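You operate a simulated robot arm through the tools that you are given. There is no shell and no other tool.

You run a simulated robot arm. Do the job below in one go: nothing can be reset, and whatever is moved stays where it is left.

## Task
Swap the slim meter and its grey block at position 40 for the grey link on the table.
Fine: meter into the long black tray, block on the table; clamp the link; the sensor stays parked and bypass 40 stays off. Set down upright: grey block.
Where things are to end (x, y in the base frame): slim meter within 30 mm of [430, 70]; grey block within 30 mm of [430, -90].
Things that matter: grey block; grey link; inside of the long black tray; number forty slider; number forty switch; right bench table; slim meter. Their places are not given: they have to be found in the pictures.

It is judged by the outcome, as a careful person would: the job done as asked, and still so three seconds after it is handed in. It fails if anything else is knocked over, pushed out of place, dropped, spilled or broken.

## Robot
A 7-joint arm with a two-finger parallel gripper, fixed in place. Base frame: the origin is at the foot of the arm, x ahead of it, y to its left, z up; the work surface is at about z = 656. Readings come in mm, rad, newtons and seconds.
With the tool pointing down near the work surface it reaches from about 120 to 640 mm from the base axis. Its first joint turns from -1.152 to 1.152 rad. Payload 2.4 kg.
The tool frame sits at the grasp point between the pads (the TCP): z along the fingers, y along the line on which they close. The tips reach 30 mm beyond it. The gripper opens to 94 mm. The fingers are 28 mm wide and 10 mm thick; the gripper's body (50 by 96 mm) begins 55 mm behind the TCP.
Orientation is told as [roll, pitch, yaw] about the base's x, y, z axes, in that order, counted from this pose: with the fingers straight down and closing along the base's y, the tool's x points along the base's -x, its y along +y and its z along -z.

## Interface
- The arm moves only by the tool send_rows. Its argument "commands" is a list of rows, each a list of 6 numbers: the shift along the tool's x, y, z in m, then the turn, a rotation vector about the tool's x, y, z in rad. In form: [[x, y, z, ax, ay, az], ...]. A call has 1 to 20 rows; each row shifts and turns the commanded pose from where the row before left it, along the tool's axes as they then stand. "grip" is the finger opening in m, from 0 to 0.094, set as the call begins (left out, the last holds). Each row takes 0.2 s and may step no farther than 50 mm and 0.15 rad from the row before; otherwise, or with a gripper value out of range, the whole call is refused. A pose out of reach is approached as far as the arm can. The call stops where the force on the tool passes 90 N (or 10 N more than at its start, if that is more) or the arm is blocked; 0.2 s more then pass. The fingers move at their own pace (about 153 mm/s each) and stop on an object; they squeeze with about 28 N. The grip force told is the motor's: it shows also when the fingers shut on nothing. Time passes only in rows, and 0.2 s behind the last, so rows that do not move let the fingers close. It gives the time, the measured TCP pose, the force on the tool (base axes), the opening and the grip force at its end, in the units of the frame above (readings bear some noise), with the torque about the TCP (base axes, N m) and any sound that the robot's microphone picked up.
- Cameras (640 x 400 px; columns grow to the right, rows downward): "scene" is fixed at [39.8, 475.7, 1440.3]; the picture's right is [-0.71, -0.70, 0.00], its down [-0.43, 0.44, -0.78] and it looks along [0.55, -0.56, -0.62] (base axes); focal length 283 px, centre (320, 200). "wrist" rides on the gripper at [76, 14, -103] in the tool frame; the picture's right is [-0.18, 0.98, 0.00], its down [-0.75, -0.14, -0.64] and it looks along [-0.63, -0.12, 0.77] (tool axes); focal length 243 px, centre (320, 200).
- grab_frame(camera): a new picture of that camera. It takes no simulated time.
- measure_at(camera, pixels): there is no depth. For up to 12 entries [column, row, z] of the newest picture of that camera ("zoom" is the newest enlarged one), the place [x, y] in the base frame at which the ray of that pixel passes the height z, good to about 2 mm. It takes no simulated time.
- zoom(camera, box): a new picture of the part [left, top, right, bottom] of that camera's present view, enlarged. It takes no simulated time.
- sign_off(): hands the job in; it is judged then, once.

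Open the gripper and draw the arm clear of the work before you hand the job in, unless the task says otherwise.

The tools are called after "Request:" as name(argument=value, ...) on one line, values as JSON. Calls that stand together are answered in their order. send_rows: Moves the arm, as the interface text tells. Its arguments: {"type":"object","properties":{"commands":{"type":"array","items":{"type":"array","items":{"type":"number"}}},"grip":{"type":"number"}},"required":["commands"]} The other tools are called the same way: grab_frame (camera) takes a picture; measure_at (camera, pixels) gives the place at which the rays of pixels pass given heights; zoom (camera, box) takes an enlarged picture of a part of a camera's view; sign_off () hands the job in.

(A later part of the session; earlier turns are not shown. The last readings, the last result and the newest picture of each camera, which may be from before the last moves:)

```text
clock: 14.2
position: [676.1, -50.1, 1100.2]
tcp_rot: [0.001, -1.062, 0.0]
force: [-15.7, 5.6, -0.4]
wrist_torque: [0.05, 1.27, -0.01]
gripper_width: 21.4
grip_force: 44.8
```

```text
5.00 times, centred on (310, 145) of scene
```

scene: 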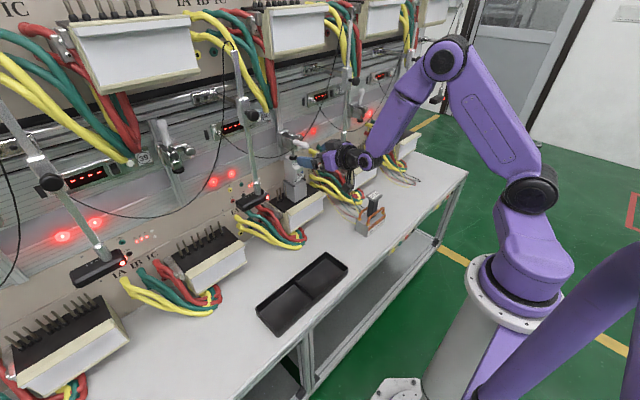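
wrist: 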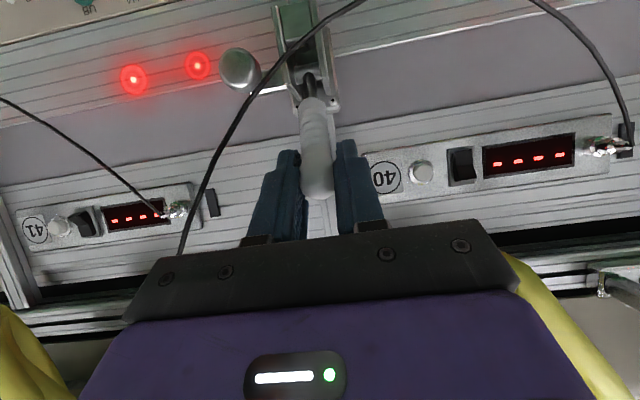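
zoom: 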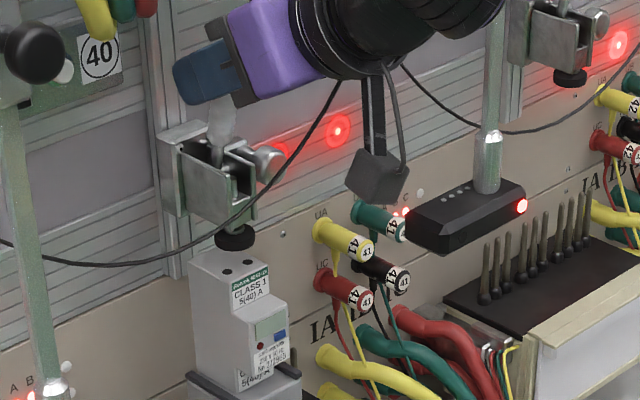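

The foot has nearly reached the bracket. One more push toward the open stop.

Request:
send_rows(commands=[[-0.0032, 0, 0.0051, 0, 0, 0], [-0.0029, 0, 0.0051, 0, 0, 0], [0, 0, 0, 0, 0, 0]])

Request:
zoom(camera="scene", box=[260, 105, 360, 185])

Request:
grab_frame(camera="wrist")

```text
clock: 15.0
position: [688.2, -50.3, 1100.8]
tcp_rot: [0.001, -1.059, 0.005]
force: [-43.4, 4.9, 4.4]
wrist_torque: [0.03, 0.23, 0.01]
gripper_width: 21.3
grip_force: 45.1
```

```text
5.00 times, centred on (310, 145) of scene
```

zoom: 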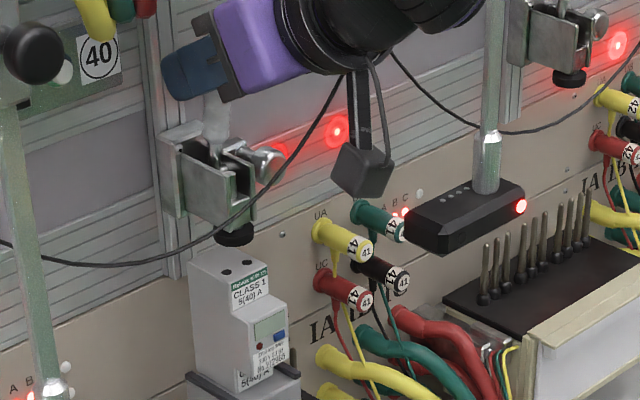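

```text
taken
```

wrist: 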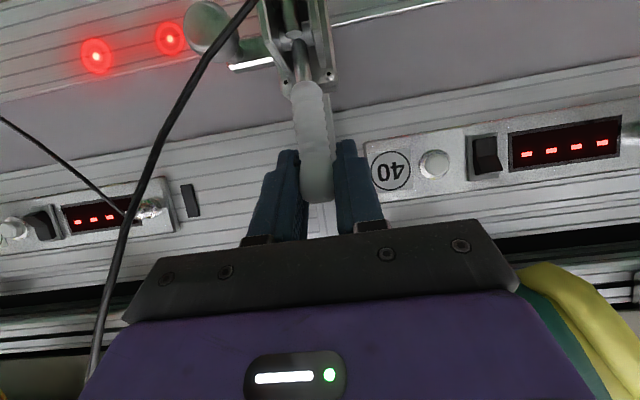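

Fx jumped to -43 N: the handle is at its open stop and the foot is fully raised. I unload, open the fingers to 50 mm and draw back along the tool axis.

Request:
send_rows(commands=[[0.002, 0, -0.0042, 0, 0, 0], [0, 0, 0, 0, 0, 0]])

Request:
send_rows(commands=[[0, 0, 0, 0, 0, 0], [0, 0, -0.02, 0, 0, 0], [0, 0, -0.04, 0, 0, 0], [0, 0, -0.04, 0, 0, 0]], grip=0.05)

Request:
grab_frame(camera="wrist")

Request:
zoom(camera="scene", box=[260, 105, 360, 185])

```text
clock: 15.6
position: [686.7, -50.9, 1100.4]
tcp_rot: [0.0, -1.063, 0.006]
force: [16.4, 5.8, -9.2]
wrist_torque: [0.0, -1.08, -0.01]
gripper_width: 21.4
grip_force: 44.6
```

```text
clock: 16.6
position: [595.9, -51.6, 1148.3]
tcp_rot: [0.0, -1.06, 0.002]
force: [-0.7, -0.7, -0.2]
wrist_torque: [-0.02, 0.02, -0.01]
gripper_width: 50.1
grip_force: 0.2
```

```text
taken
```

wrist: 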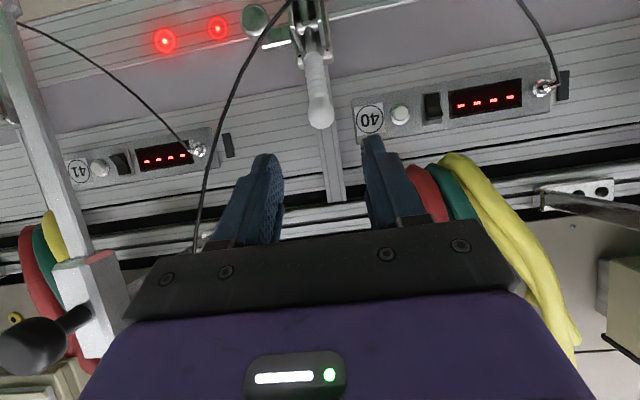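

```text
5.00 times, centred on (310, 145) of scene
```

zoom: 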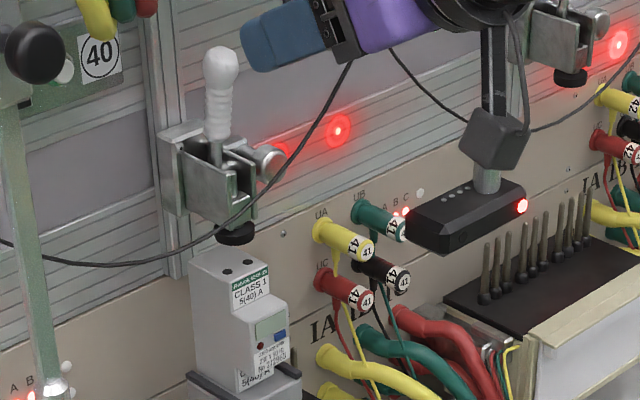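

The clamp stays open with about 30 mm of room above the meter. Next I go down in front of the meter with fingers at 70 mm, staying at x≈596.

Request:
send_rows(commands=[[0.038, 0, 0.0213, 0, 0, 0], [0.038, 0, 0.0213, 0, 0, 0], [0.038, 0, 0.0213, 0, 0, 0], [0.038, 0, 0.0213, 0, 0, 0], [0.038, 0, 0.0213, 0, 0, 0], [0, 0, 0, 0, 0, 0]], grip=0.07)

Request:
grab_frame(camera="wrist")

```text
clock: 18.0
position: [599.2, -47.4, 932.5]
tcp_rot: [-0.023, -1.06, 0.021]
force: [-0.5, 0.1, -0.4]
wrist_torque: [0.01, 0.01, 0.01]
gripper_width: 70.0
grip_force: 0.1
out of reach, approached as far as the arm can: row 5
```

```text
taken
```

wrist: 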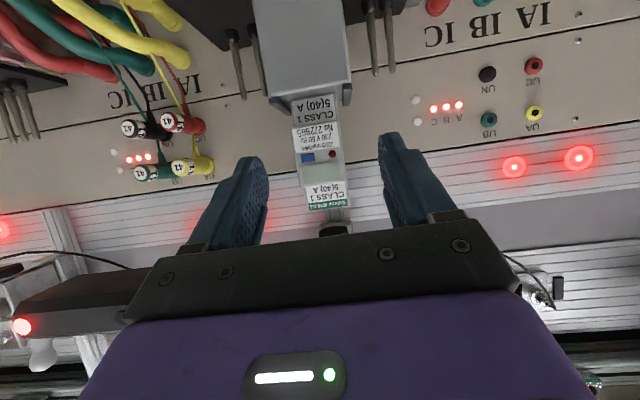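

At the inner reach limit here, but the meter is well centred (columns 292–347). I zoom to measure its outline before moving in.

Request:
zoom(camera="wrist", box=[250, 80, 390, 230])

Request:
measure_at(camera="zoom", pixels=[[153, 42, 870], [265, 20, 870], [153, 42, 880], [265, 20, 880], [147, 118, 895], [283, 93, 895]])

```text
2.67 times, centred on (320, 155) of wrist
```

zoom: 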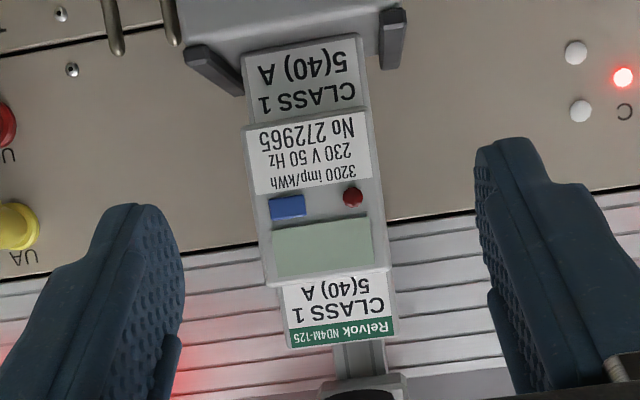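

```text
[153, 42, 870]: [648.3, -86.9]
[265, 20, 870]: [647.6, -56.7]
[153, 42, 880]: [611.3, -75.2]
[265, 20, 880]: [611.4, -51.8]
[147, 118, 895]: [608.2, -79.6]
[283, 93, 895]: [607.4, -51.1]
```

Now I measure the actual edge points in this enlarged view: bottom corners (245,57)/(357,36), step (246,130)/(372,110), ears (190,55)/(400,20).

Request:
measure_at(camera="zoom", pixels=[[245, 57, 870], [357, 36, 870], [246, 130, 885], [372, 110, 885], [246, 130, 892], [372, 110, 892], [185, 50, 870], [406, 12, 870]])

```text
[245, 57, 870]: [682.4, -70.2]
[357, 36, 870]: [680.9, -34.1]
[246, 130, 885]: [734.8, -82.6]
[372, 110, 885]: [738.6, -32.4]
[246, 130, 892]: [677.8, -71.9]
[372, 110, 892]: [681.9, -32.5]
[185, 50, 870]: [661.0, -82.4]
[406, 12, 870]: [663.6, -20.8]
```

The meter is 36 mm wide, centre y≈-52, front bottom x≈681. I move forward and pitch to -1.35 so the fingers straddle it.

Request:
send_rows(commands=[[-0.0079, -0.0046, 0.0242, 0, 0, 0], [0, 0, 0, 0, -0.145, 0], [0, 0, 0, 0, -0.145, 0], [0, 0, 0, 0, 0, 0]])

Request:
grab_frame(camera="wrist")

Request:
zoom(camera="scene", box=[260, 115, 360, 215])

```text
clock: 19.0
position: [641.3, -30.8, 937.2]
tcp_rot: [-0.114, -1.348, 0.107]
force: [-0.3, 0.1, -0.3]
wrist_torque: [0.02, -0.02, 0.03]
gripper_width: 70.2
grip_force: 0.4
out of reach, approached as far as the arm can: row 1, 2, 3
```

```text
taken
```

wrist: 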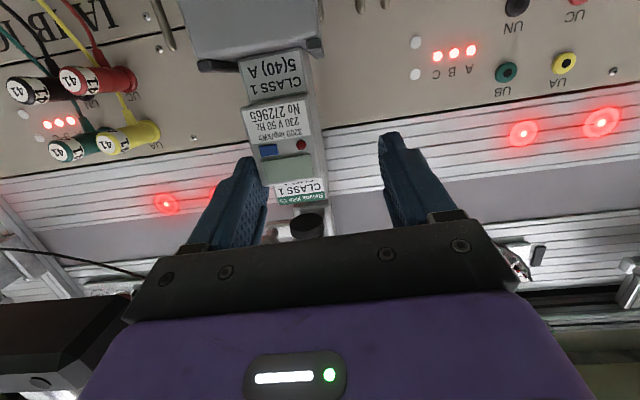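

```text
4.00 times, centred on (310, 165) of scene
```

zoom: 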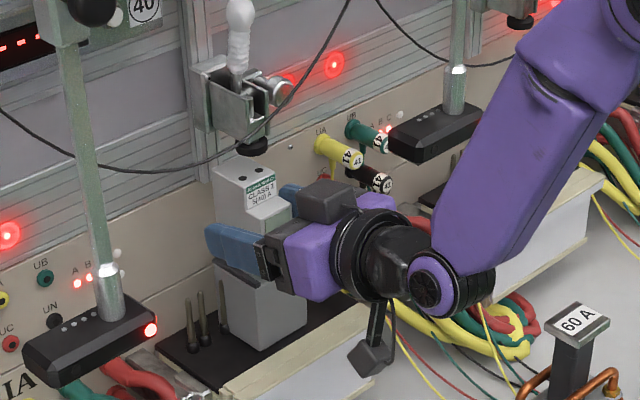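

Pitch -1.35 is beyond the wrist's reach here (y slid to -31). I ease the pitch back to about -1.15 and re-centre to y=-52 at the same standoff.

Request:
send_rows(commands=[[0, 0, 0, 0, 0.1, 0], [0, 0, 0, 0, 0.1, 0], [0, -0.01, 0, 0, 0, 0], [0, 0, 0, 0, 0, 0]])

```text
clock: 20.0
position: [640.6, -40.6, 936.8]
tcp_rot: [-0.004, -1.148, 0.005]
force: [-0.2, 1.0, -0.2]
wrist_torque: [0.0, 0.03, 0.0]
gripper_width: 69.9
grip_force: 0.1
```

Pitch -1.148 is within reach. I centre on y=-52 at x≈645, z≈922 and check the view.

Request:
send_rows(commands=[[0.0058, -0.0058, 0.005, 0, 0, 0], [0.0058, -0.0058, 0.005, 0, 0, 0], [0, 0, 0, 0, 0, 0]])

Request:
grab_frame(camera="wrist")

```text
clock: 20.8
position: [645.2, -41.6, 922.6]
tcp_rot: [0.005, -1.151, -0.011]
force: [0.5, 0.4, -0.2]
wrist_torque: [0.02, 0.02, 0.0]
gripper_width: 69.9
grip_force: 0.1
out of reach, approached as far as the arm can: row 1, 2
```

```text
taken
```

wrist: 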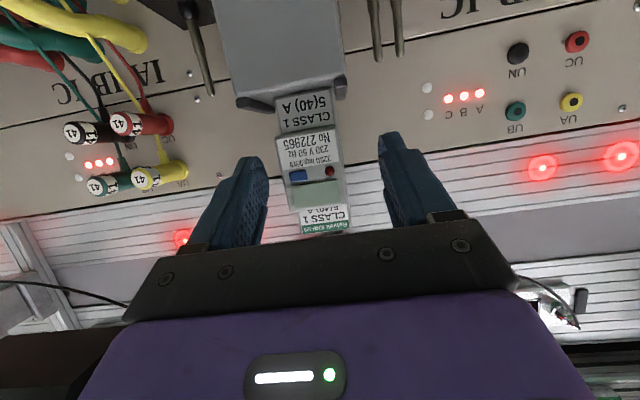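

y stuck at -41.6, so this pitch is still at the limit. I ease pitch to about -1.07 and re-centre on y=-52.

Request:
send_rows(commands=[[0, 0, 0, 0, 0.08, 0], [0, -0.0105, 0, 0, 0, 0], [0, 0, 0, 0, 0, 0]])

Request:
grab_frame(camera="wrist")

```text
clock: 21.6
position: [643.1, -50.8, 922.4]
tcp_rot: [-0.009, -1.067, 0.003]
force: [-0.6, 0.0, 0.8]
wrist_torque: [0.01, -0.01, -0.03]
gripper_width: 70.2
grip_force: 0.1
```

```text
taken
```

wrist: 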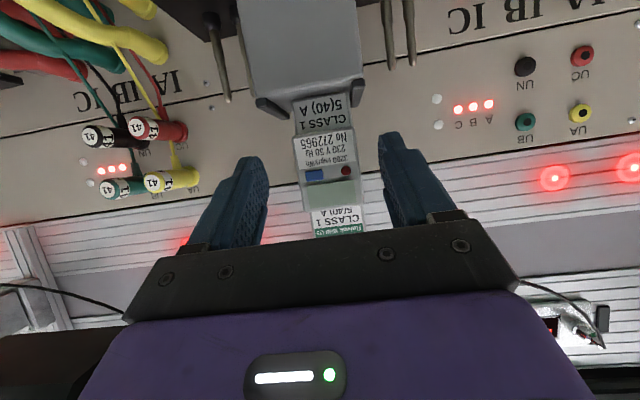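

Now at (643,-51,922), pitch -1.07, within reach. I measure the meter's lateral centre once more in this closer view.

Request:
zoom(camera="wrist", box=[250, 70, 410, 240])

```text
2.35 times, centred on (330, 155) of wrist
```

zoom: 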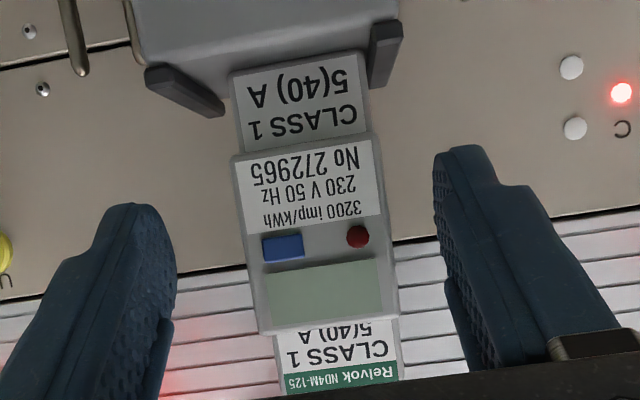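

I read the corner coordinates: bottom (232,74)/(362,50), step (232,157)/(380,133), upper bulge edge (262,333)/(400,316).

Request:
measure_at(camera="zoom", pixels=[[232, 74, 870], [362, 50, 870], [232, 157, 890], [380, 133, 890], [232, 157, 895], [380, 133, 895], [147, 68, 870], [402, 22, 870]])

```text
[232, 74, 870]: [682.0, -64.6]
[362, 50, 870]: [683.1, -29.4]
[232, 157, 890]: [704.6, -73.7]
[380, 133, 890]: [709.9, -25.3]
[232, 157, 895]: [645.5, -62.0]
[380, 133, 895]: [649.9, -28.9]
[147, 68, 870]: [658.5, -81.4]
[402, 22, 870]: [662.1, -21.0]
```

The meter's centre is about y≈-49.5. I advance the fingers around it to about (680,-49.5,918).

Request:
send_rows(commands=[[-0.0072, 0.0007, 0.0172, 0, 0, 0], [-0.0072, 0.0007, 0.0172, 0, 0, 0], [0, 0, 0, 0, 0, 0]])

Request:
grab_frame(camera="wrist")

Request:
zoom(camera="scene", box=[260, 115, 360, 215])

```text
clock: 22.4
position: [679.2, -50.5, 917.6]
tcp_rot: [0.0, -1.07, 0.004]
force: [-0.3, 0.6, 0.4]
wrist_torque: [-0.02, -0.01, -0.05]
gripper_width: 69.9
grip_force: 0.1
```

```text
taken
```

wrist: 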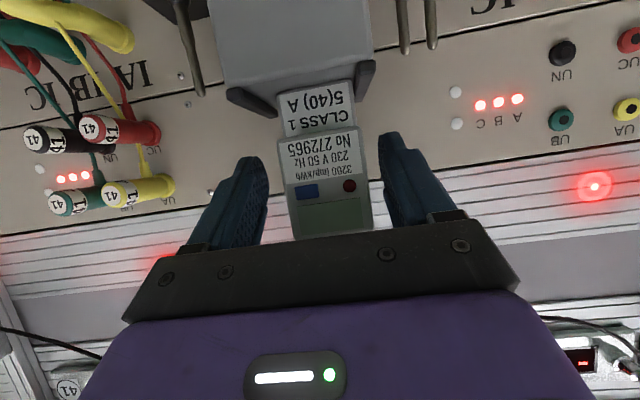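

```text
4.00 times, centred on (310, 165) of scene
```

zoom: 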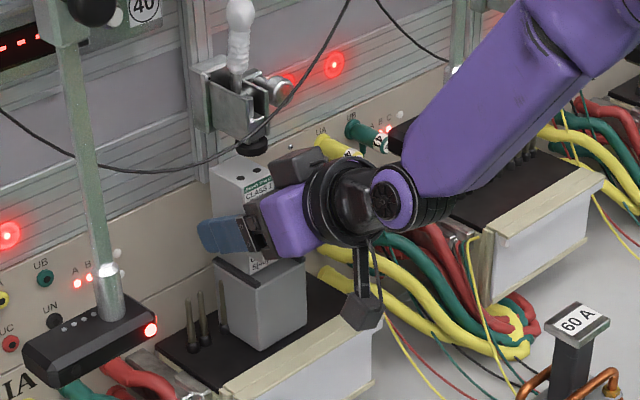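

The gaps to both fingers look equal (about 16 px each side). I close on the meter.

Request:
send_rows(commands=[[0, 0, 0, 0, 0, 0], [0, 0, 0, 0, 0, 0], [0, 0, 0, 0, 0, 0]], grip=0.02)

Request:
grab_frame(camera="wrist")

```text
clock: 23.2
position: [679.7, -52.1, 918.5]
tcp_rot: [-0.001, -1.069, 0.002]
force: [0.8, 1.0, 0.1]
wrist_torque: [-0.01, -0.03, 0.04]
gripper_width: 40.6
grip_force: 28.0
```

```text
taken
```

wrist: 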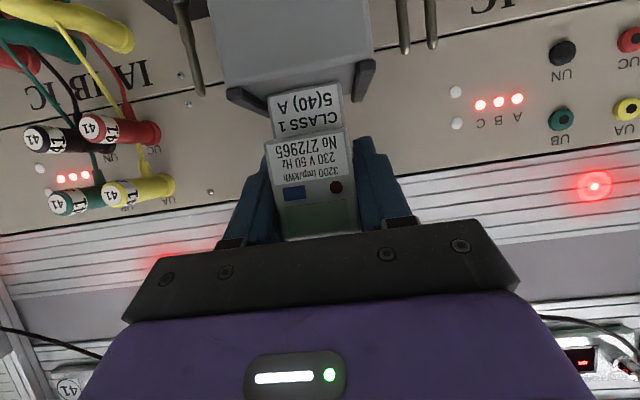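

Gripped at 40.6 mm. I lift straight up by 12 mm and check force and view.

Request:
send_rows(commands=[[-0.00526, 0, -0.0029, 0, 0, 0], [-0.00526, 0, -0.0029, 0, 0, 0], [0, 0, 0, 0, 0, 0]])

Request:
grab_frame(camera="wrist")

Request:
zoom(camera="scene", box=[260, 115, 360, 215])

```text
clock: 24.0
position: [680.1, -50.7, 930.8]
tcp_rot: [0.001, -1.069, 0.003]
force: [-0.2, 0.4, -1.4]
wrist_torque: [-0.01, -0.01, -0.03]
gripper_width: 40.2
grip_force: 28.2
```

```text
taken
```

wrist: 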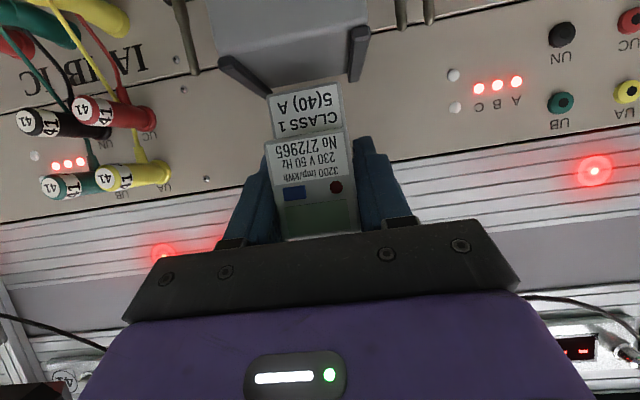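

```text
4.00 times, centred on (310, 165) of scene
```

zoom: 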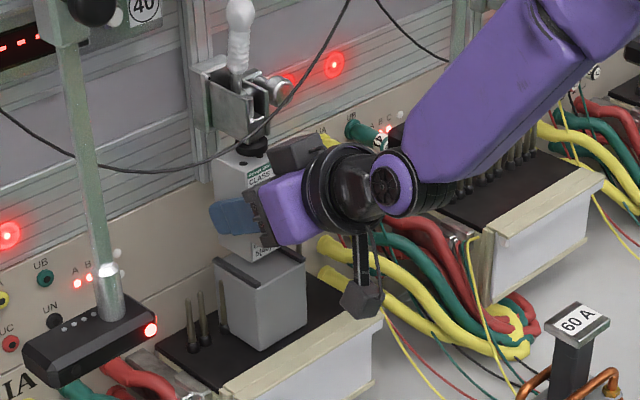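

The meter came free (force only -1.4 N). I lift 5 mm more, then draw it straight back from under the clamp.

Request:
send_rows(commands=[[-0.0044, 0, -0.0024, 0, 0, 0], [0.0121, 0, -0.0219, 0, 0, 0], [0.0121, 0, -0.0219, 0, 0, 0], [0.0121, 0, -0.0219, 0, 0, 0], [0, 0, 0, 0, 0, 0]])

Request:
grab_frame(camera="wrist")

Request:
zoom(camera="scene", box=[260, 115, 360, 215])

```text
clock: 25.2
position: [607.4, -47.9, 935.4]
tcp_rot: [-0.016, -1.068, 0.01]
force: [-0.6, 0.5, -1.3]
wrist_torque: [-0.01, 0.0, -0.02]
gripper_width: 40.2
grip_force: 28.3
```

```text
taken
```

wrist: 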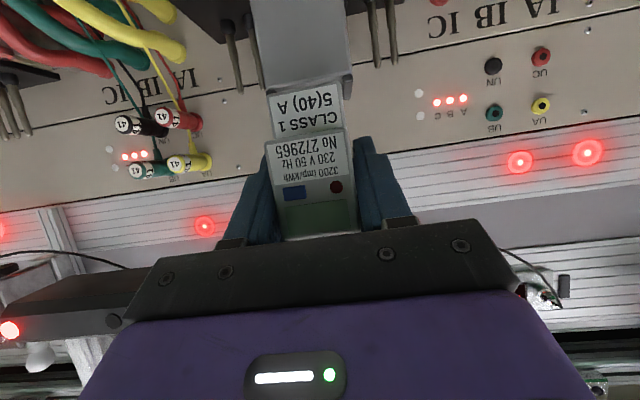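

```text
4.00 times, centred on (310, 165) of scene
```

zoom: 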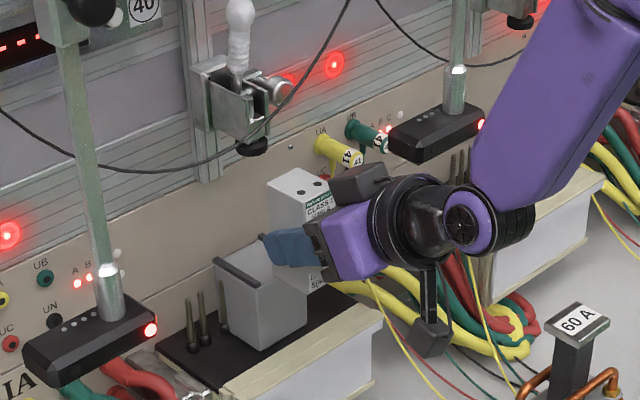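

The meter is out and held (column 265–360, unchanged). I draw back from the bench while turning the tool downward, at about z 935–965, clear of everything.

Request:
send_rows(commands=[[0, 0, 0, 0, 0.14, 0], [0.0159, 0, -0.0381, 0, 0, 0], [0, 0, 0, 0, 0.14, 0], [0.0211, 0, -0.0354, 0, 0, 0], [0, 0, 0, 0, 0.14, 0], [0.0258, 0, -0.0322, 0, 0, 0], [0, 0, 0, 0, 0.14, 0], [0.0349, 0.02, -0.0195, 0, 0, 0], [0, 0, 0, 0, 0.14, 0], [0, 0, 0, 0, 0.14, 0], [0, 0, 0, 0, 0.14, 0], [0, 0, 0, 0, 0.09, 0]])

Request:
grab_frame(camera="wrist")

Request:
grab_frame(camera="scene")

```text
clock: 27.8
position: [453.0, -35.5, 964.5]
tcp_rot: [-0.003, -0.42, 0.003]
force: [-0.3, 0.3, -1.6]
wrist_torque: [0.03, -0.02, 0.02]
gripper_width: 40.5
grip_force: 27.8
out of reach, approached as far as the arm can: row 9, 10, 11, 12
```

```text
taken
```

wrist: 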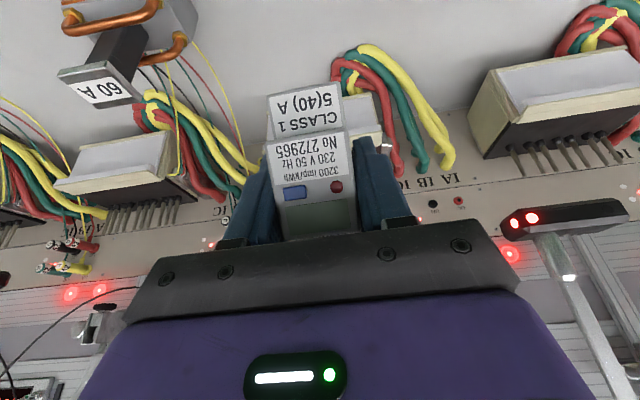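

```text
taken
```

scene: 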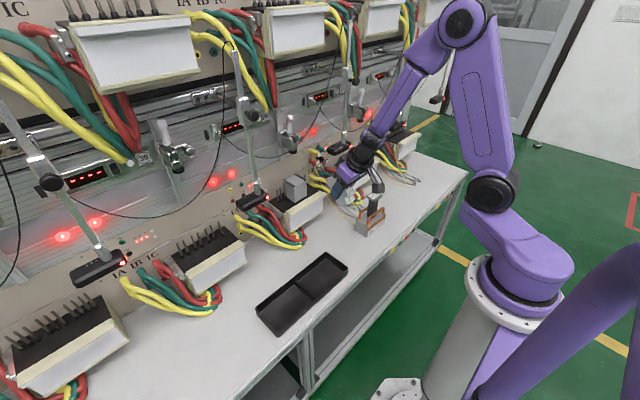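

The pitch stopped at -0.42, with the meter still held. I raise the tool 100 mm where the arm has more freedom and then try turning further down.

Request:
send_rows(commands=[[-0.0136, 0, -0.0304, 0, 0, 0], [-0.0136, 0, -0.0304, 0, 0, 0], [-0.0136, 0, -0.0304, 0, 0, 0], [0, 0, 0, 0, 0.1, 0], [0, 0, 0, 0, 0.1, 0]])

```text
clock: 29.0
position: [432.2, -53.7, 1060.1]
tcp_rot: [-0.005, -0.331, 0.01]
force: [-0.7, -1.7, -0.9]
wrist_torque: [0.16, -0.07, 0.0]
gripper_width: 40.2
grip_force: 28.3
out of reach, approached as far as the arm can: row 1, 4, 5
```

The arm seems held by a joint limit. I look at its posture in the scene before choosing how to turn the tool.

Request:
zoom(camera="scene", box=[300, 0, 640, 220])

Request:
grab_frame(camera="wrist")

```text
1.82 times, centred on (470, 110) of scene
```

zoom: 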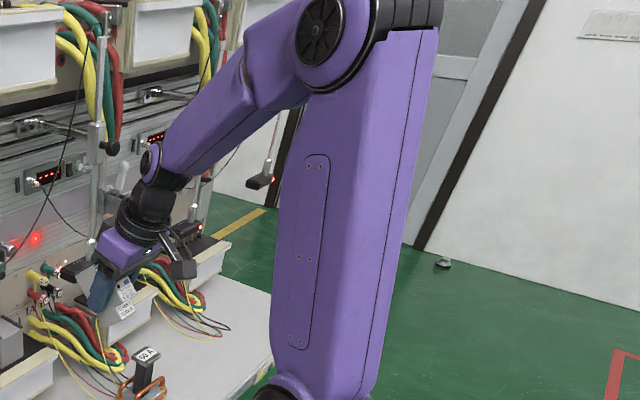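

```text
taken
```

wrist: 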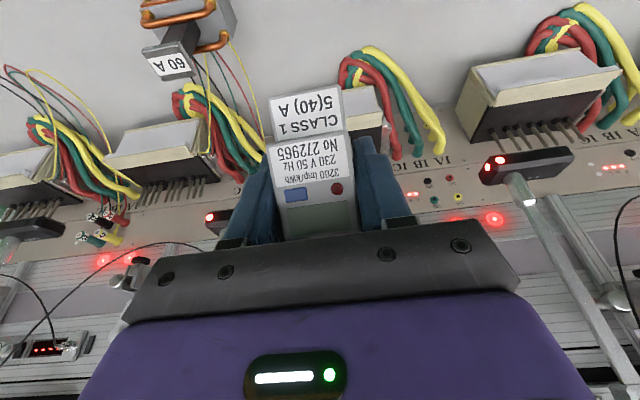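

The elbow is high and the forearm slopes down. I go back toward the starting area (about (340,-60,1200)), where the downward pose was known to be fine, and try turning down there.

Request:
send_rows(commands=[[0.014, 0, -0.044, 0, 0, 0], [0.014, 0, -0.044, 0, 0, 0], [0.014, 0, -0.044, 0, 0, 0], [0, 0, 0, 0, 0.1, 0], [0, 0, 0, 0, 0.1, 0]])

```text
clock: 30.2
position: [327.7, -74.2, 1157.1]
tcp_rot: [0.001, -0.335, 0.005]
force: [-0.3, -0.4, -0.2]
wrist_torque: [0.01, -0.01, -0.05]
gripper_width: 40.5
grip_force: 27.8
out of reach, approached as far as the arm can: row 1, 2, 3, 4, 5
```

Still limited. I test turning about the tool axis (yaw), which I need anyway for laying the meter along the tray, to learn which way is free.

Request:
send_rows(commands=[[0, 0, 0, 0, 0, -0.12], [0, 0, 0, 0, 0, -0.12]])

```text
clock: 30.8
position: [327.2, -75.2, 1157.1]
tcp_rot: [-0.083, -0.325, 0.256]
force: [0.0, 0.0, -1.3]
wrist_torque: [-0.05, 0.03, -0.03]
gripper_width: 40.4
grip_force: 27.6
```

Turning about the tool axis is free. Now I retry pitching down.

Request:
send_rows(commands=[[0, 0, 0, 0, 0.1, 0], [0, 0, 0, 0, 0.1, 0]])

```text
clock: 31.4
position: [328.7, -73.9, 1157.4]
tcp_rot: [-0.083, -0.325, 0.258]
force: [0.4, -0.2, -0.6]
wrist_torque: [0.01, 0.0, 0.01]
gripper_width: 40.4
grip_force: 28.0
out of reach, approached as far as the arm can: row 1, 2
```

No pitch change possible there. I test small moves upward to see what frees the joint.

Request:
send_rows(commands=[[0, 0, -0.03, 0, 0, 0], [0, 0, -0.03, 0, 0, 0]])

Request:
grab_frame(camera="scene")

```text
clock: 32.0
position: [302.5, -81.8, 1208.5]
tcp_rot: [-0.08, -0.327, 0.258]
force: [0.3, -0.2, -2.1]
wrist_torque: [-0.06, 0.01, 0.05]
gripper_width: 40.1
grip_force: 27.7
out of reach, approached as far as the arm can: row 1, 2
```

```text
taken
```

scene: 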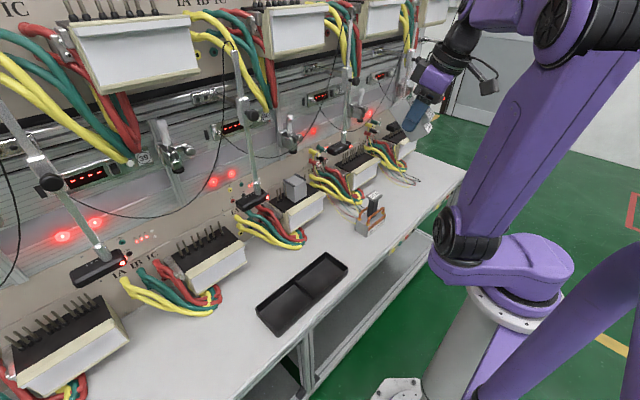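

The base has turned noticeably between poses, so the arm's redundant posture drifted. I probe single small moves to see which directions are free.

Request:
send_rows(commands=[[0, -0.03, 0, 0, 0, 0]])

Request:
send_rows(commands=[[0, 0, 0, 0, 0.08, 0]])

Request:
send_rows(commands=[[-0.03, 0, 0, 0, 0, 0]])

Request:
send_rows(commands=[[0, 0, 0, 0, 0.08, 0]])

```text
clock: 32.4
position: [309.7, -112.4, 1212.0]
tcp_rot: [-0.082, -0.324, 0.258]
force: [-0.5, -1.3, -0.9]
wrist_torque: [0.02, 0.04, -0.04]
gripper_width: 40.3
grip_force: 28.0
```

```text
clock: 32.8
position: [310.4, -112.8, 1211.8]
tcp_rot: [-0.082, -0.325, 0.258]
force: [-0.7, -0.4, -0.9]
wrist_torque: [0.04, 0.01, -0.01]
gripper_width: 40.2
grip_force: 27.6
out of reach, approached as far as the arm can: row 1
```

```text
clock: 33.2
position: [327.5, -112.0, 1214.7]
tcp_rot: [-0.08, -0.327, 0.258]
force: [-0.4, -1.0, -2.1]
wrist_torque: [-0.04, 0.01, 0.01]
gripper_width: 40.4
grip_force: 28.2
out of reach, approached as far as the arm can: row 1
```

```text
clock: 33.6
position: [327.2, -112.5, 1214.0]
tcp_rot: [-0.081, -0.33, 0.259]
force: [0.0, 0.5, -1.0]
wrist_torque: [0.0, -0.01, 0.02]
gripper_width: 40.4
grip_force: 27.3
out of reach, approached as far as the arm can: row 1
```

I'm now near the start position; I compare the arm's posture here with the starting picture.

Request:
grab_frame(camera="scene")

Request:
zoom(camera="scene", box=[380, 0, 640, 160])

```text
taken
```

scene: 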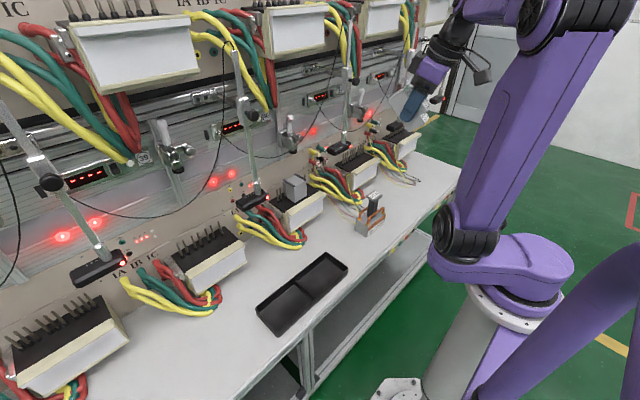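

```text
2.46 times, centred on (510, 80) of scene
```

zoom: 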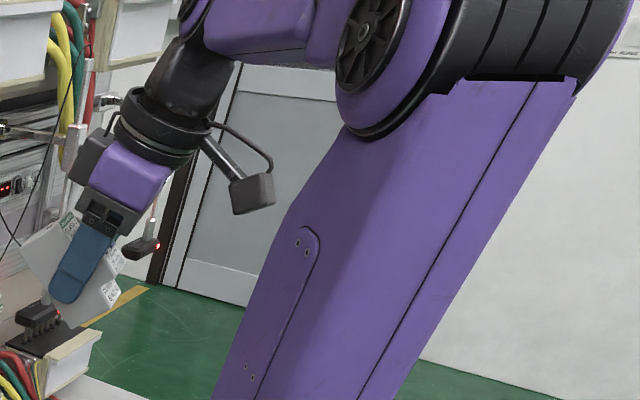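

The base looks turned far toward +y while the tool is at y=-112. I move further to -y and retry pitching down.

Request:
send_rows(commands=[[0, -0.04, 0, 0, 0, 0], [0, -0.04, 0, 0, 0, 0], [0, 0, 0, 0, 0.08, 0]])

Request:
send_rows(commands=[[-0.03, 0, 0, 0, 0, 0], [-0.03, 0, 0, 0, 0, 0]])

Request:
send_rows(commands=[[0, 0, 0, 0, 0.08, 0]])

Request:
grab_frame(camera="scene")

```text
clock: 34.4
position: [346.2, -189.4, 1221.8]
tcp_rot: [-0.08, -0.328, 0.257]
force: [0.1, -0.1, -2.0]
wrist_torque: [0.0, -0.02, 0.01]
gripper_width: 40.1
grip_force: 27.8
out of reach, approached as far as the arm can: row 3
```

```text
clock: 35.0
position: [383.8, -183.5, 1233.0]
tcp_rot: [-0.079, -0.335, 0.259]
force: [-0.4, -0.7, -0.5]
wrist_torque: [-0.03, 0.03, 0.01]
gripper_width: 40.5
grip_force: 28.0
out of reach, approached as far as the arm can: row 2
```

```text
clock: 35.4
position: [383.2, -183.2, 1233.8]
tcp_rot: [-0.078, -0.336, 0.258]
force: [-0.1, 0.2, -1.7]
wrist_torque: [0.03, 0.03, -0.01]
gripper_width: 40.3
grip_force: 27.4
out of reach, approached as far as the arm can: row 1
```

```text
taken
```

scene: 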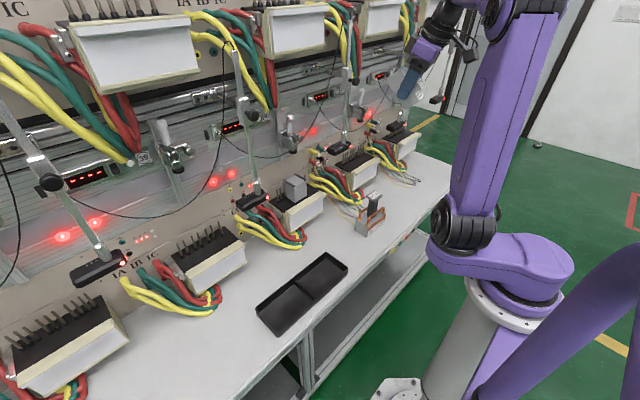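

The pitch is still blocked. I probe roll both ways, each followed by a pitch attempt, to find the free side.

Request:
send_rows(commands=[[0, 0, 0, 0.12, 0, 0]])

Request:
send_rows(commands=[[0, 0, 0, 0, 0.08, 0]])

Request:
send_rows(commands=[[0, 0, 0, -0.12, 0, 0], [0, 0, 0, -0.12, 0, 0]])

Request:
send_rows(commands=[[0, 0, 0, 0, 0.08, 0]])

```text
clock: 35.8
position: [345.6, -209.3, 1211.1]
tcp_rot: [-0.199, -0.335, 0.26]
force: [-0.6, 0.1, -1.3]
wrist_torque: [0.01, 0.03, 0.02]
gripper_width: 40.3
grip_force: 28.4
out of reach, approached as far as the arm can: row 1
```

```text
clock: 36.2
position: [346.2, -210.7, 1211.0]
tcp_rot: [-0.2, -0.335, 0.258]
force: [0.1, -0.1, -2.0]
wrist_torque: [0.02, 0.01, 0.0]
gripper_width: 40.4
grip_force: 27.4
out of reach, approached as far as the arm can: row 1
```

```text
clock: 36.8
position: [345.8, -210.0, 1210.9]
tcp_rot: [0.042, -0.336, 0.259]
force: [0.4, -0.1, -1.1]
wrist_torque: [0.0, 0.0, -0.01]
gripper_width: 40.3
grip_force: 28.4
```

```text
clock: 37.2
position: [345.3, -208.8, 1208.8]
tcp_rot: [0.046, -0.277, 0.261]
force: [0.1, -0.6, -2.0]
wrist_torque: [0.0, 0.0, -0.03]
gripper_width: 40.4
grip_force: 28.2
```

Tilting the tool slightly toward +y frees the pitch. I continue this way: a bit more tilt, then pitch down.

Request:
send_rows(commands=[[0, 0, 0, -0.12, 0, 0], [0, 0, 0, 0, 0.1, 0], [0, 0, 0, 0, 0.1, 0]])

Request:
send_rows(commands=[[0, 0, 0, 0, 0.1, 0], [0, 0, 0, 0, 0.1, 0]])

Request:
grab_frame(camera="scene")

```text
clock: 38.0
position: [346.6, -209.6, 1211.1]
tcp_rot: [0.16, -0.256, 0.26]
force: [0.3, -0.8, -1.4]
wrist_torque: [0.02, -0.02, -0.03]
gripper_width: 40.4
grip_force: 28.1
out of reach, approached as far as the arm can: row 2, 3
```

```text
clock: 38.6
position: [346.2, -209.7, 1211.7]
tcp_rot: [0.16, -0.257, 0.263]
force: [0.7, -0.6, -1.6]
wrist_torque: [0.01, 0.01, -0.01]
gripper_width: 40.4
grip_force: 27.7
out of reach, approached as far as the arm can: row 1, 2
```

```text
taken
```

scene: 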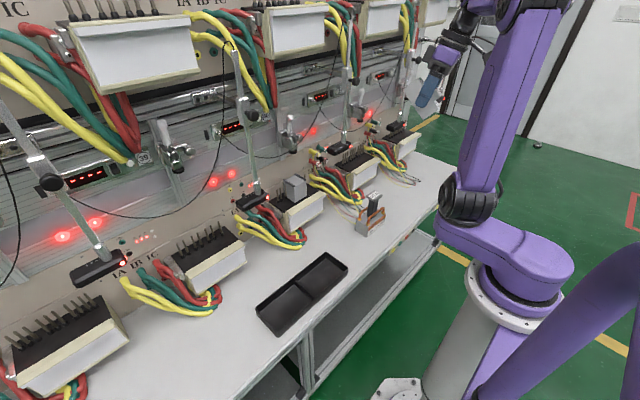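

Pitch is limited again at -0.26. I undo yaw and roll in small steps and see whether pitching down becomes free with the tool straight.

Request:
send_rows(commands=[[0, 0, 0, 0, 0, 0.13], [0, 0, 0, 0, 0, 0.13]])

Request:
send_rows(commands=[[0, 0, 0, 0, 0.08, 0]])

Request:
send_rows(commands=[[0, 0.03, 0, 0, 0, 0], [0, 0.03, 0, 0, 0, 0]])

Request:
send_rows(commands=[[0, 0, 0, 0, 0.08, 0]])

```text
clock: 39.2
position: [345.7, -208.9, 1210.9]
tcp_rot: [0.222, -0.207, -0.001]
force: [0.1, -0.5, -1.3]
wrist_torque: [-0.02, 0.02, -0.02]
gripper_width: 40.4
grip_force: 28.3
```

```text
clock: 39.6
position: [345.7, -209.7, 1212.6]
tcp_rot: [0.22, -0.204, 0.0]
force: [0.3, 0.5, -1.7]
wrist_torque: [-0.01, 0.07, 0.01]
gripper_width: 40.4
grip_force: 27.9
out of reach, approached as far as the arm can: row 1
```

```text
clock: 40.2
position: [341.1, -150.7, 1225.6]
tcp_rot: [0.221, -0.206, 0.001]
force: [0.6, 0.2, -1.3]
wrist_torque: [0.0, 0.0, -0.01]
gripper_width: 40.1
grip_force: 28.1
```

```text
clock: 40.6
position: [347.8, -151.6, 1225.3]
tcp_rot: [0.221, -0.194, 0.004]
force: [-1.0, 0.4, -1.2]
wrist_torque: [-0.03, 0.0, 0.01]
gripper_width: 40.6
grip_force: 28.2
out of reach, approached as far as the arm can: row 1
```

This looks like the wrist's flex limit at this height. I lower the tool about 130 mm, then retry pitching to straight down.

Request:
send_rows(commands=[[0, 0, 0.043, 0, 0, 0], [0, 0, 0.043, 0, 0, 0], [0, 0, 0.043, 0, 0, 0], [0, 0, 0, 0, 0.1, 0], [0, 0, 0, 0, 0.1, 0]])

Request:
grab_frame(camera="scene")

```text
clock: 41.8
position: [383.8, -127.4, 1100.2]
tcp_rot: [0.226, -0.115, 0.017]
force: [-0.4, 0.1, -1.2]
wrist_torque: [0.01, 0.01, -0.03]
gripper_width: 40.3
grip_force: 27.8
out of reach, approached as far as the arm can: row 4, 5
```

```text
taken
```

scene: 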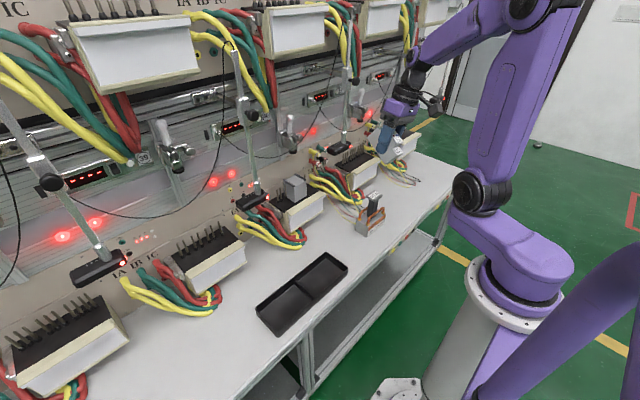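

Pitch is now -0.115 with a roll of 0.226. I try removing roll next and then pitch again.

Request:
send_rows(commands=[[0, 0, 0, 0.1, 0, 0]])

Request:
send_rows(commands=[[0, 0, 0.04, 0, 0, 0], [0, 0, 0.04, 0, 0, 0]])

Request:
send_rows(commands=[[0, 0, 0, 0, 0.08, 0]])

```text
clock: 42.2
position: [383.0, -127.8, 1100.1]
tcp_rot: [0.226, -0.112, 0.021]
force: [-0.7, 0.4, -0.6]
wrist_torque: [0.01, -0.01, -0.01]
gripper_width: 40.2
grip_force: 28.1
out of reach, approached as far as the arm can: row 1
```

```text
clock: 42.8
position: [390.6, -109.0, 1021.0]
tcp_rot: [0.226, -0.117, 0.021]
force: [-0.5, 0.1, -1.4]
wrist_torque: [-0.04, 0.03, -0.02]
gripper_width: 40.1
grip_force: 28.6
```

```text
clock: 43.2
position: [391.7, -108.1, 1021.3]
tcp_rot: [0.226, -0.034, 0.038]
force: [0.6, 0.1, -1.9]
wrist_torque: [0.02, 0.04, 0.02]
gripper_width: 40.2
grip_force: 28.0
```

Lower down, pitching is free again (now -0.034). I keep the tilt toward +y (useful for laying the meter on its back after a -90° yaw) and look at the tray closely to get its inner walls.

Request:
zoom(camera="scene", box=[245, 245, 360, 345])

Request:
grab_frame(camera="wrist")

```text
4.00 times, centred on (302, 295) of scene
```

zoom: 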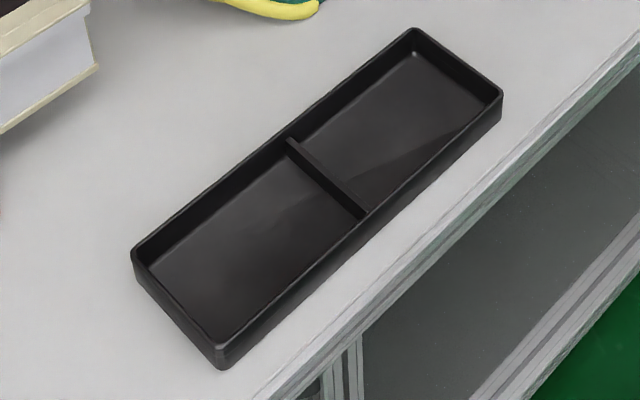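

```text
taken
```

wrist: 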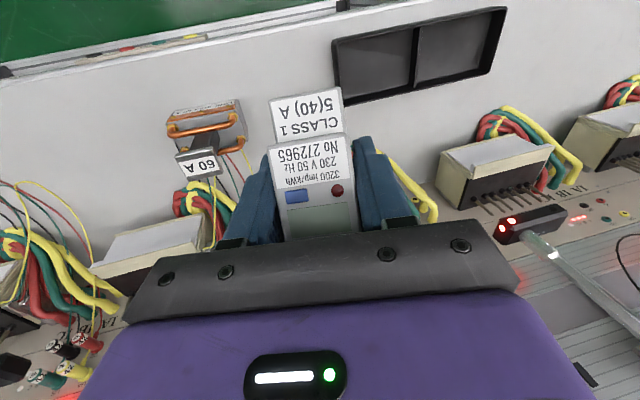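

Tray wall height looks like about 24 mm. I measure rim corners, divider and floor edges.

Request:
measure_at(camera="zoom", pixels=[[415, 30, 680], [502, 95, 680], [133, 255, 680], [220, 347, 680], [290, 141, 680], [366, 212, 680], [222, 370, 656], [412, 52, 659], [487, 105, 659], [368, 208, 659], [300, 148, 659], [502, 122, 656]])

```text
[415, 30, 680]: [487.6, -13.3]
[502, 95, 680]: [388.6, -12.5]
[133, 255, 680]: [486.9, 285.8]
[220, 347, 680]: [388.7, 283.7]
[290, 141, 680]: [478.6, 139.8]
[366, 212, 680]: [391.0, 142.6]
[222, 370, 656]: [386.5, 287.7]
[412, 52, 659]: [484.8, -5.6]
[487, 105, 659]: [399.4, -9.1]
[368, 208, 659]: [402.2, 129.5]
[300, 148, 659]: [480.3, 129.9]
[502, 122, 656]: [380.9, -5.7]
```

Scene and wrist readings differ by about 10 mm in y; I measure the same tray corners in the present wrist picture too.

Request:
zoom(camera="wrist", box=[320, 0, 520, 120])

```text
3.20 times, centred on (420, 60) of wrist
```

zoom: 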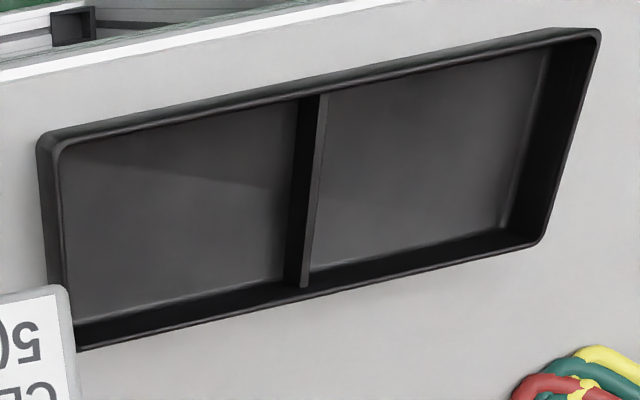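

I measure these wrist-view points at the rim height.

Request:
measure_at(camera="zoom", pixels=[[45, 140, 680], [600, 30, 680], [540, 248, 680], [76, 350, 680], [324, 97, 680], [303, 287, 680], [62, 150, 659], [75, 320, 659], [285, 280, 659], [298, 100, 659]])

```text
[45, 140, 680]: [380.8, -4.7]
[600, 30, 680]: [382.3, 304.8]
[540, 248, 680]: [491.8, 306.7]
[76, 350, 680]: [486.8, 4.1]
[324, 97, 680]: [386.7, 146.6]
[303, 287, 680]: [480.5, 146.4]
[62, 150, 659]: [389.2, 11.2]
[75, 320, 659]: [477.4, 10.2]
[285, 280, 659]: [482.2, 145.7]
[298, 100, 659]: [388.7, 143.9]
```

I plan to stand the meter upright in the tray by approaching with the tool pointing toward +y. First I move to above the tray at about (430,30,930).

Request:
send_rows(commands=[[-0.0095, 0.0285, 0.03, 0, 0, 0], [-0.0095, 0.0285, 0.03, 0, 0, 0], [-0.0095, 0.0285, 0.03, 0, 0, 0], [-0.0095, 0.0285, 0.03, 0, 0, 0]])

Request:
send_rows(commands=[[0, 0, 0, 0, 0, -0.14], [0, 0, 0, 0, 0, -0.14], [0, 0, 0, 0, 0, -0.14], [0, 0, 0, 0, 0, -0.14]])

Request:
grab_frame(camera="scene")

```text
clock: 44.2
position: [431.6, 29.8, 932.3]
tcp_rot: [0.223, -0.037, 0.037]
force: [0.1, 0.2, -1.6]
wrist_torque: [-0.01, 0.0, -0.02]
gripper_width: 40.3
grip_force: 28.2
```

```text
clock: 45.2
position: [428.2, 31.8, 932.4]
tcp_rot: [0.173, -0.15, 0.591]
force: [0.3, -0.5, -1.1]
wrist_torque: [-0.02, 0.01, -0.01]
gripper_width: 40.1
grip_force: 28.1
```

```text
taken
```

scene: 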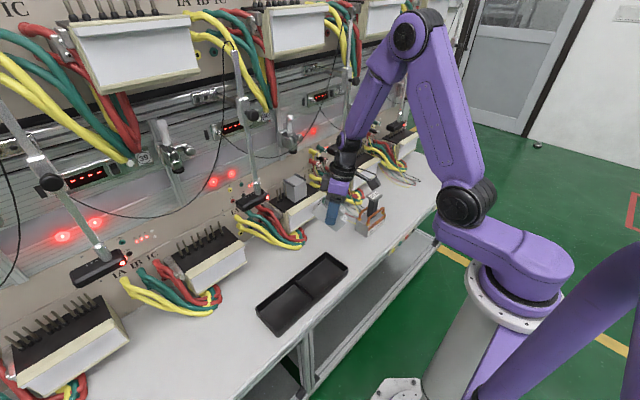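

No limits met. I continue the yaw to about 90°.

Request:
send_rows(commands=[[0, 0, 0, 0, 0, -0.14], [0, 0, 0, 0, 0, -0.14], [0, 0, 0, 0, 0, -0.14], [0, 0, 0, 0, 0, -0.14], [0, 0, 0, 0, 0, -0.14], [0, 0, 0, 0, 0, -0.14], [0, 0, 0, 0, 0, -0.14]])

Request:
grab_frame(camera="wrist")

```text
clock: 46.8
position: [430.3, 29.8, 932.6]
tcp_rot: [-0.031, -0.224, 1.59]
force: [-0.2, -0.1, -1.3]
wrist_torque: [-0.02, 0.04, 0.01]
gripper_width: 40.3
grip_force: 28.1
```

```text
taken
```

wrist: 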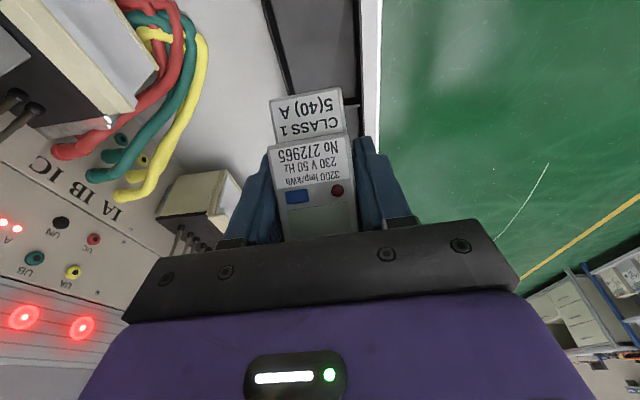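

Yaw is 90° now. I shift to y≈70 and tilt the tool toward +y in steps, still high above the tray.

Request:
send_rows(commands=[[-0.039, 0, 0.0089, 0, 0, 0], [0, 0, 0, 0.015, -0.14, 0], [0, 0, 0, 0.015, -0.14, 0], [0, 0, 0, 0, -0.14, 0]])

Request:
send_rows(commands=[[0, 0, 0, 0, -0.14, 0], [0, 0, 0, 0, -0.14, 0], [0, 0, 0, 0, -0.14, 0]])

Request:
grab_frame(camera="scene")

Request:
grab_frame(camera="wrist")

```text
clock: 47.8
position: [428.2, 71.9, 931.8]
tcp_rot: [-0.071, -0.649, 1.611]
force: [0.2, 0.2, -1.4]
wrist_torque: [0.01, 0.02, 0.01]
gripper_width: 40.2
grip_force: 28.1
```

```text
clock: 48.6
position: [428.1, 70.7, 933.8]
tcp_rot: [-0.121, -1.065, 1.672]
force: [-0.4, -0.3, -0.8]
wrist_torque: [-0.07, 0.0, -0.01]
gripper_width: 40.2
grip_force: 28.6
```

```text
taken
```

scene: 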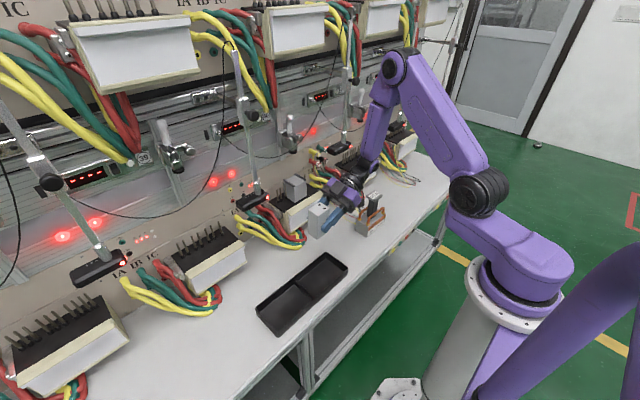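

```text
taken
```

wrist: 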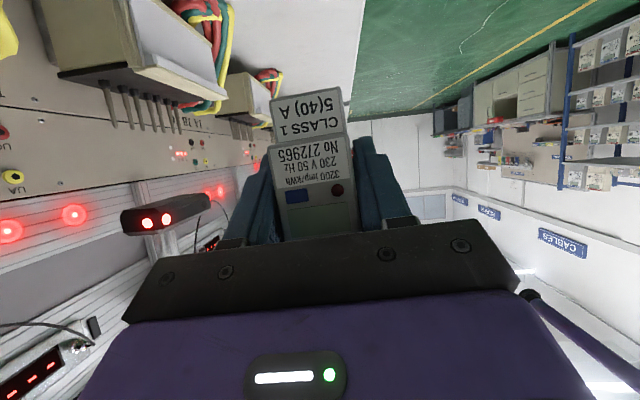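

The tool is tilted to -1.065 toward +y without any limit, and the meter looks upright in the scene. I take out the small twist, then shift to (430,56) and descend 200 mm.

Request:
send_rows(commands=[[0, 0, 0, -0.0335, -0.004, 0.0483], [0.0071, -0.002, -0.0129, 0, 0, 0], [0, 0, 0, 0, 0, 0]])

Request:
send_rows(commands=[[0.035, 0, 0.0193, 0, 0, 0], [0.035, 0, 0.0193, 0, 0, 0], [0.035, 0, 0.0193, 0, 0, 0]])

Request:
grab_frame(camera="scene")

Request:
grab_frame(camera="wrist")

```text
clock: 49.4
position: [430.2, 56.0, 932.5]
tcp_rot: [0.005, -1.07, 1.568]
force: [0.5, 0.0, -0.8]
wrist_torque: [-0.08, 0.03, 0.04]
gripper_width: 40.2
grip_force: 28.1
```

```text
clock: 50.2
position: [430.2, 57.7, 812.5]
tcp_rot: [0.002, -1.07, 1.574]
force: [0.5, 0.9, -1.3]
wrist_torque: [-0.01, -0.03, 0.0]
gripper_width: 40.5
grip_force: 27.7
```

```text
taken
```

scene: 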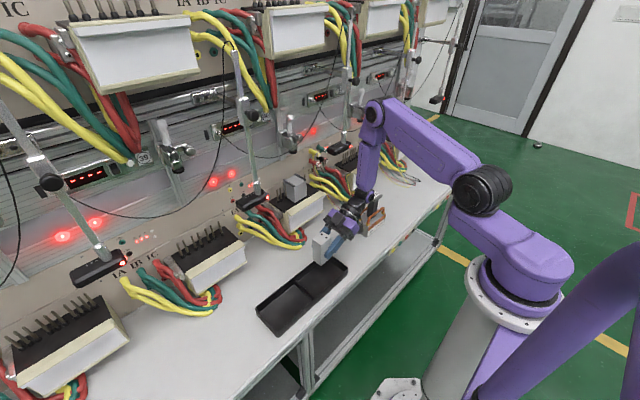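

```text
taken
```

wrist: 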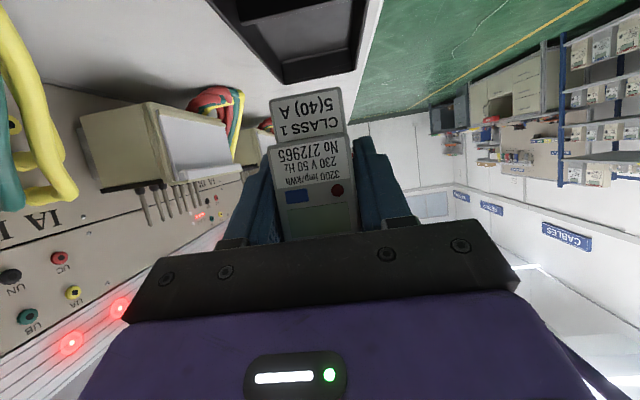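

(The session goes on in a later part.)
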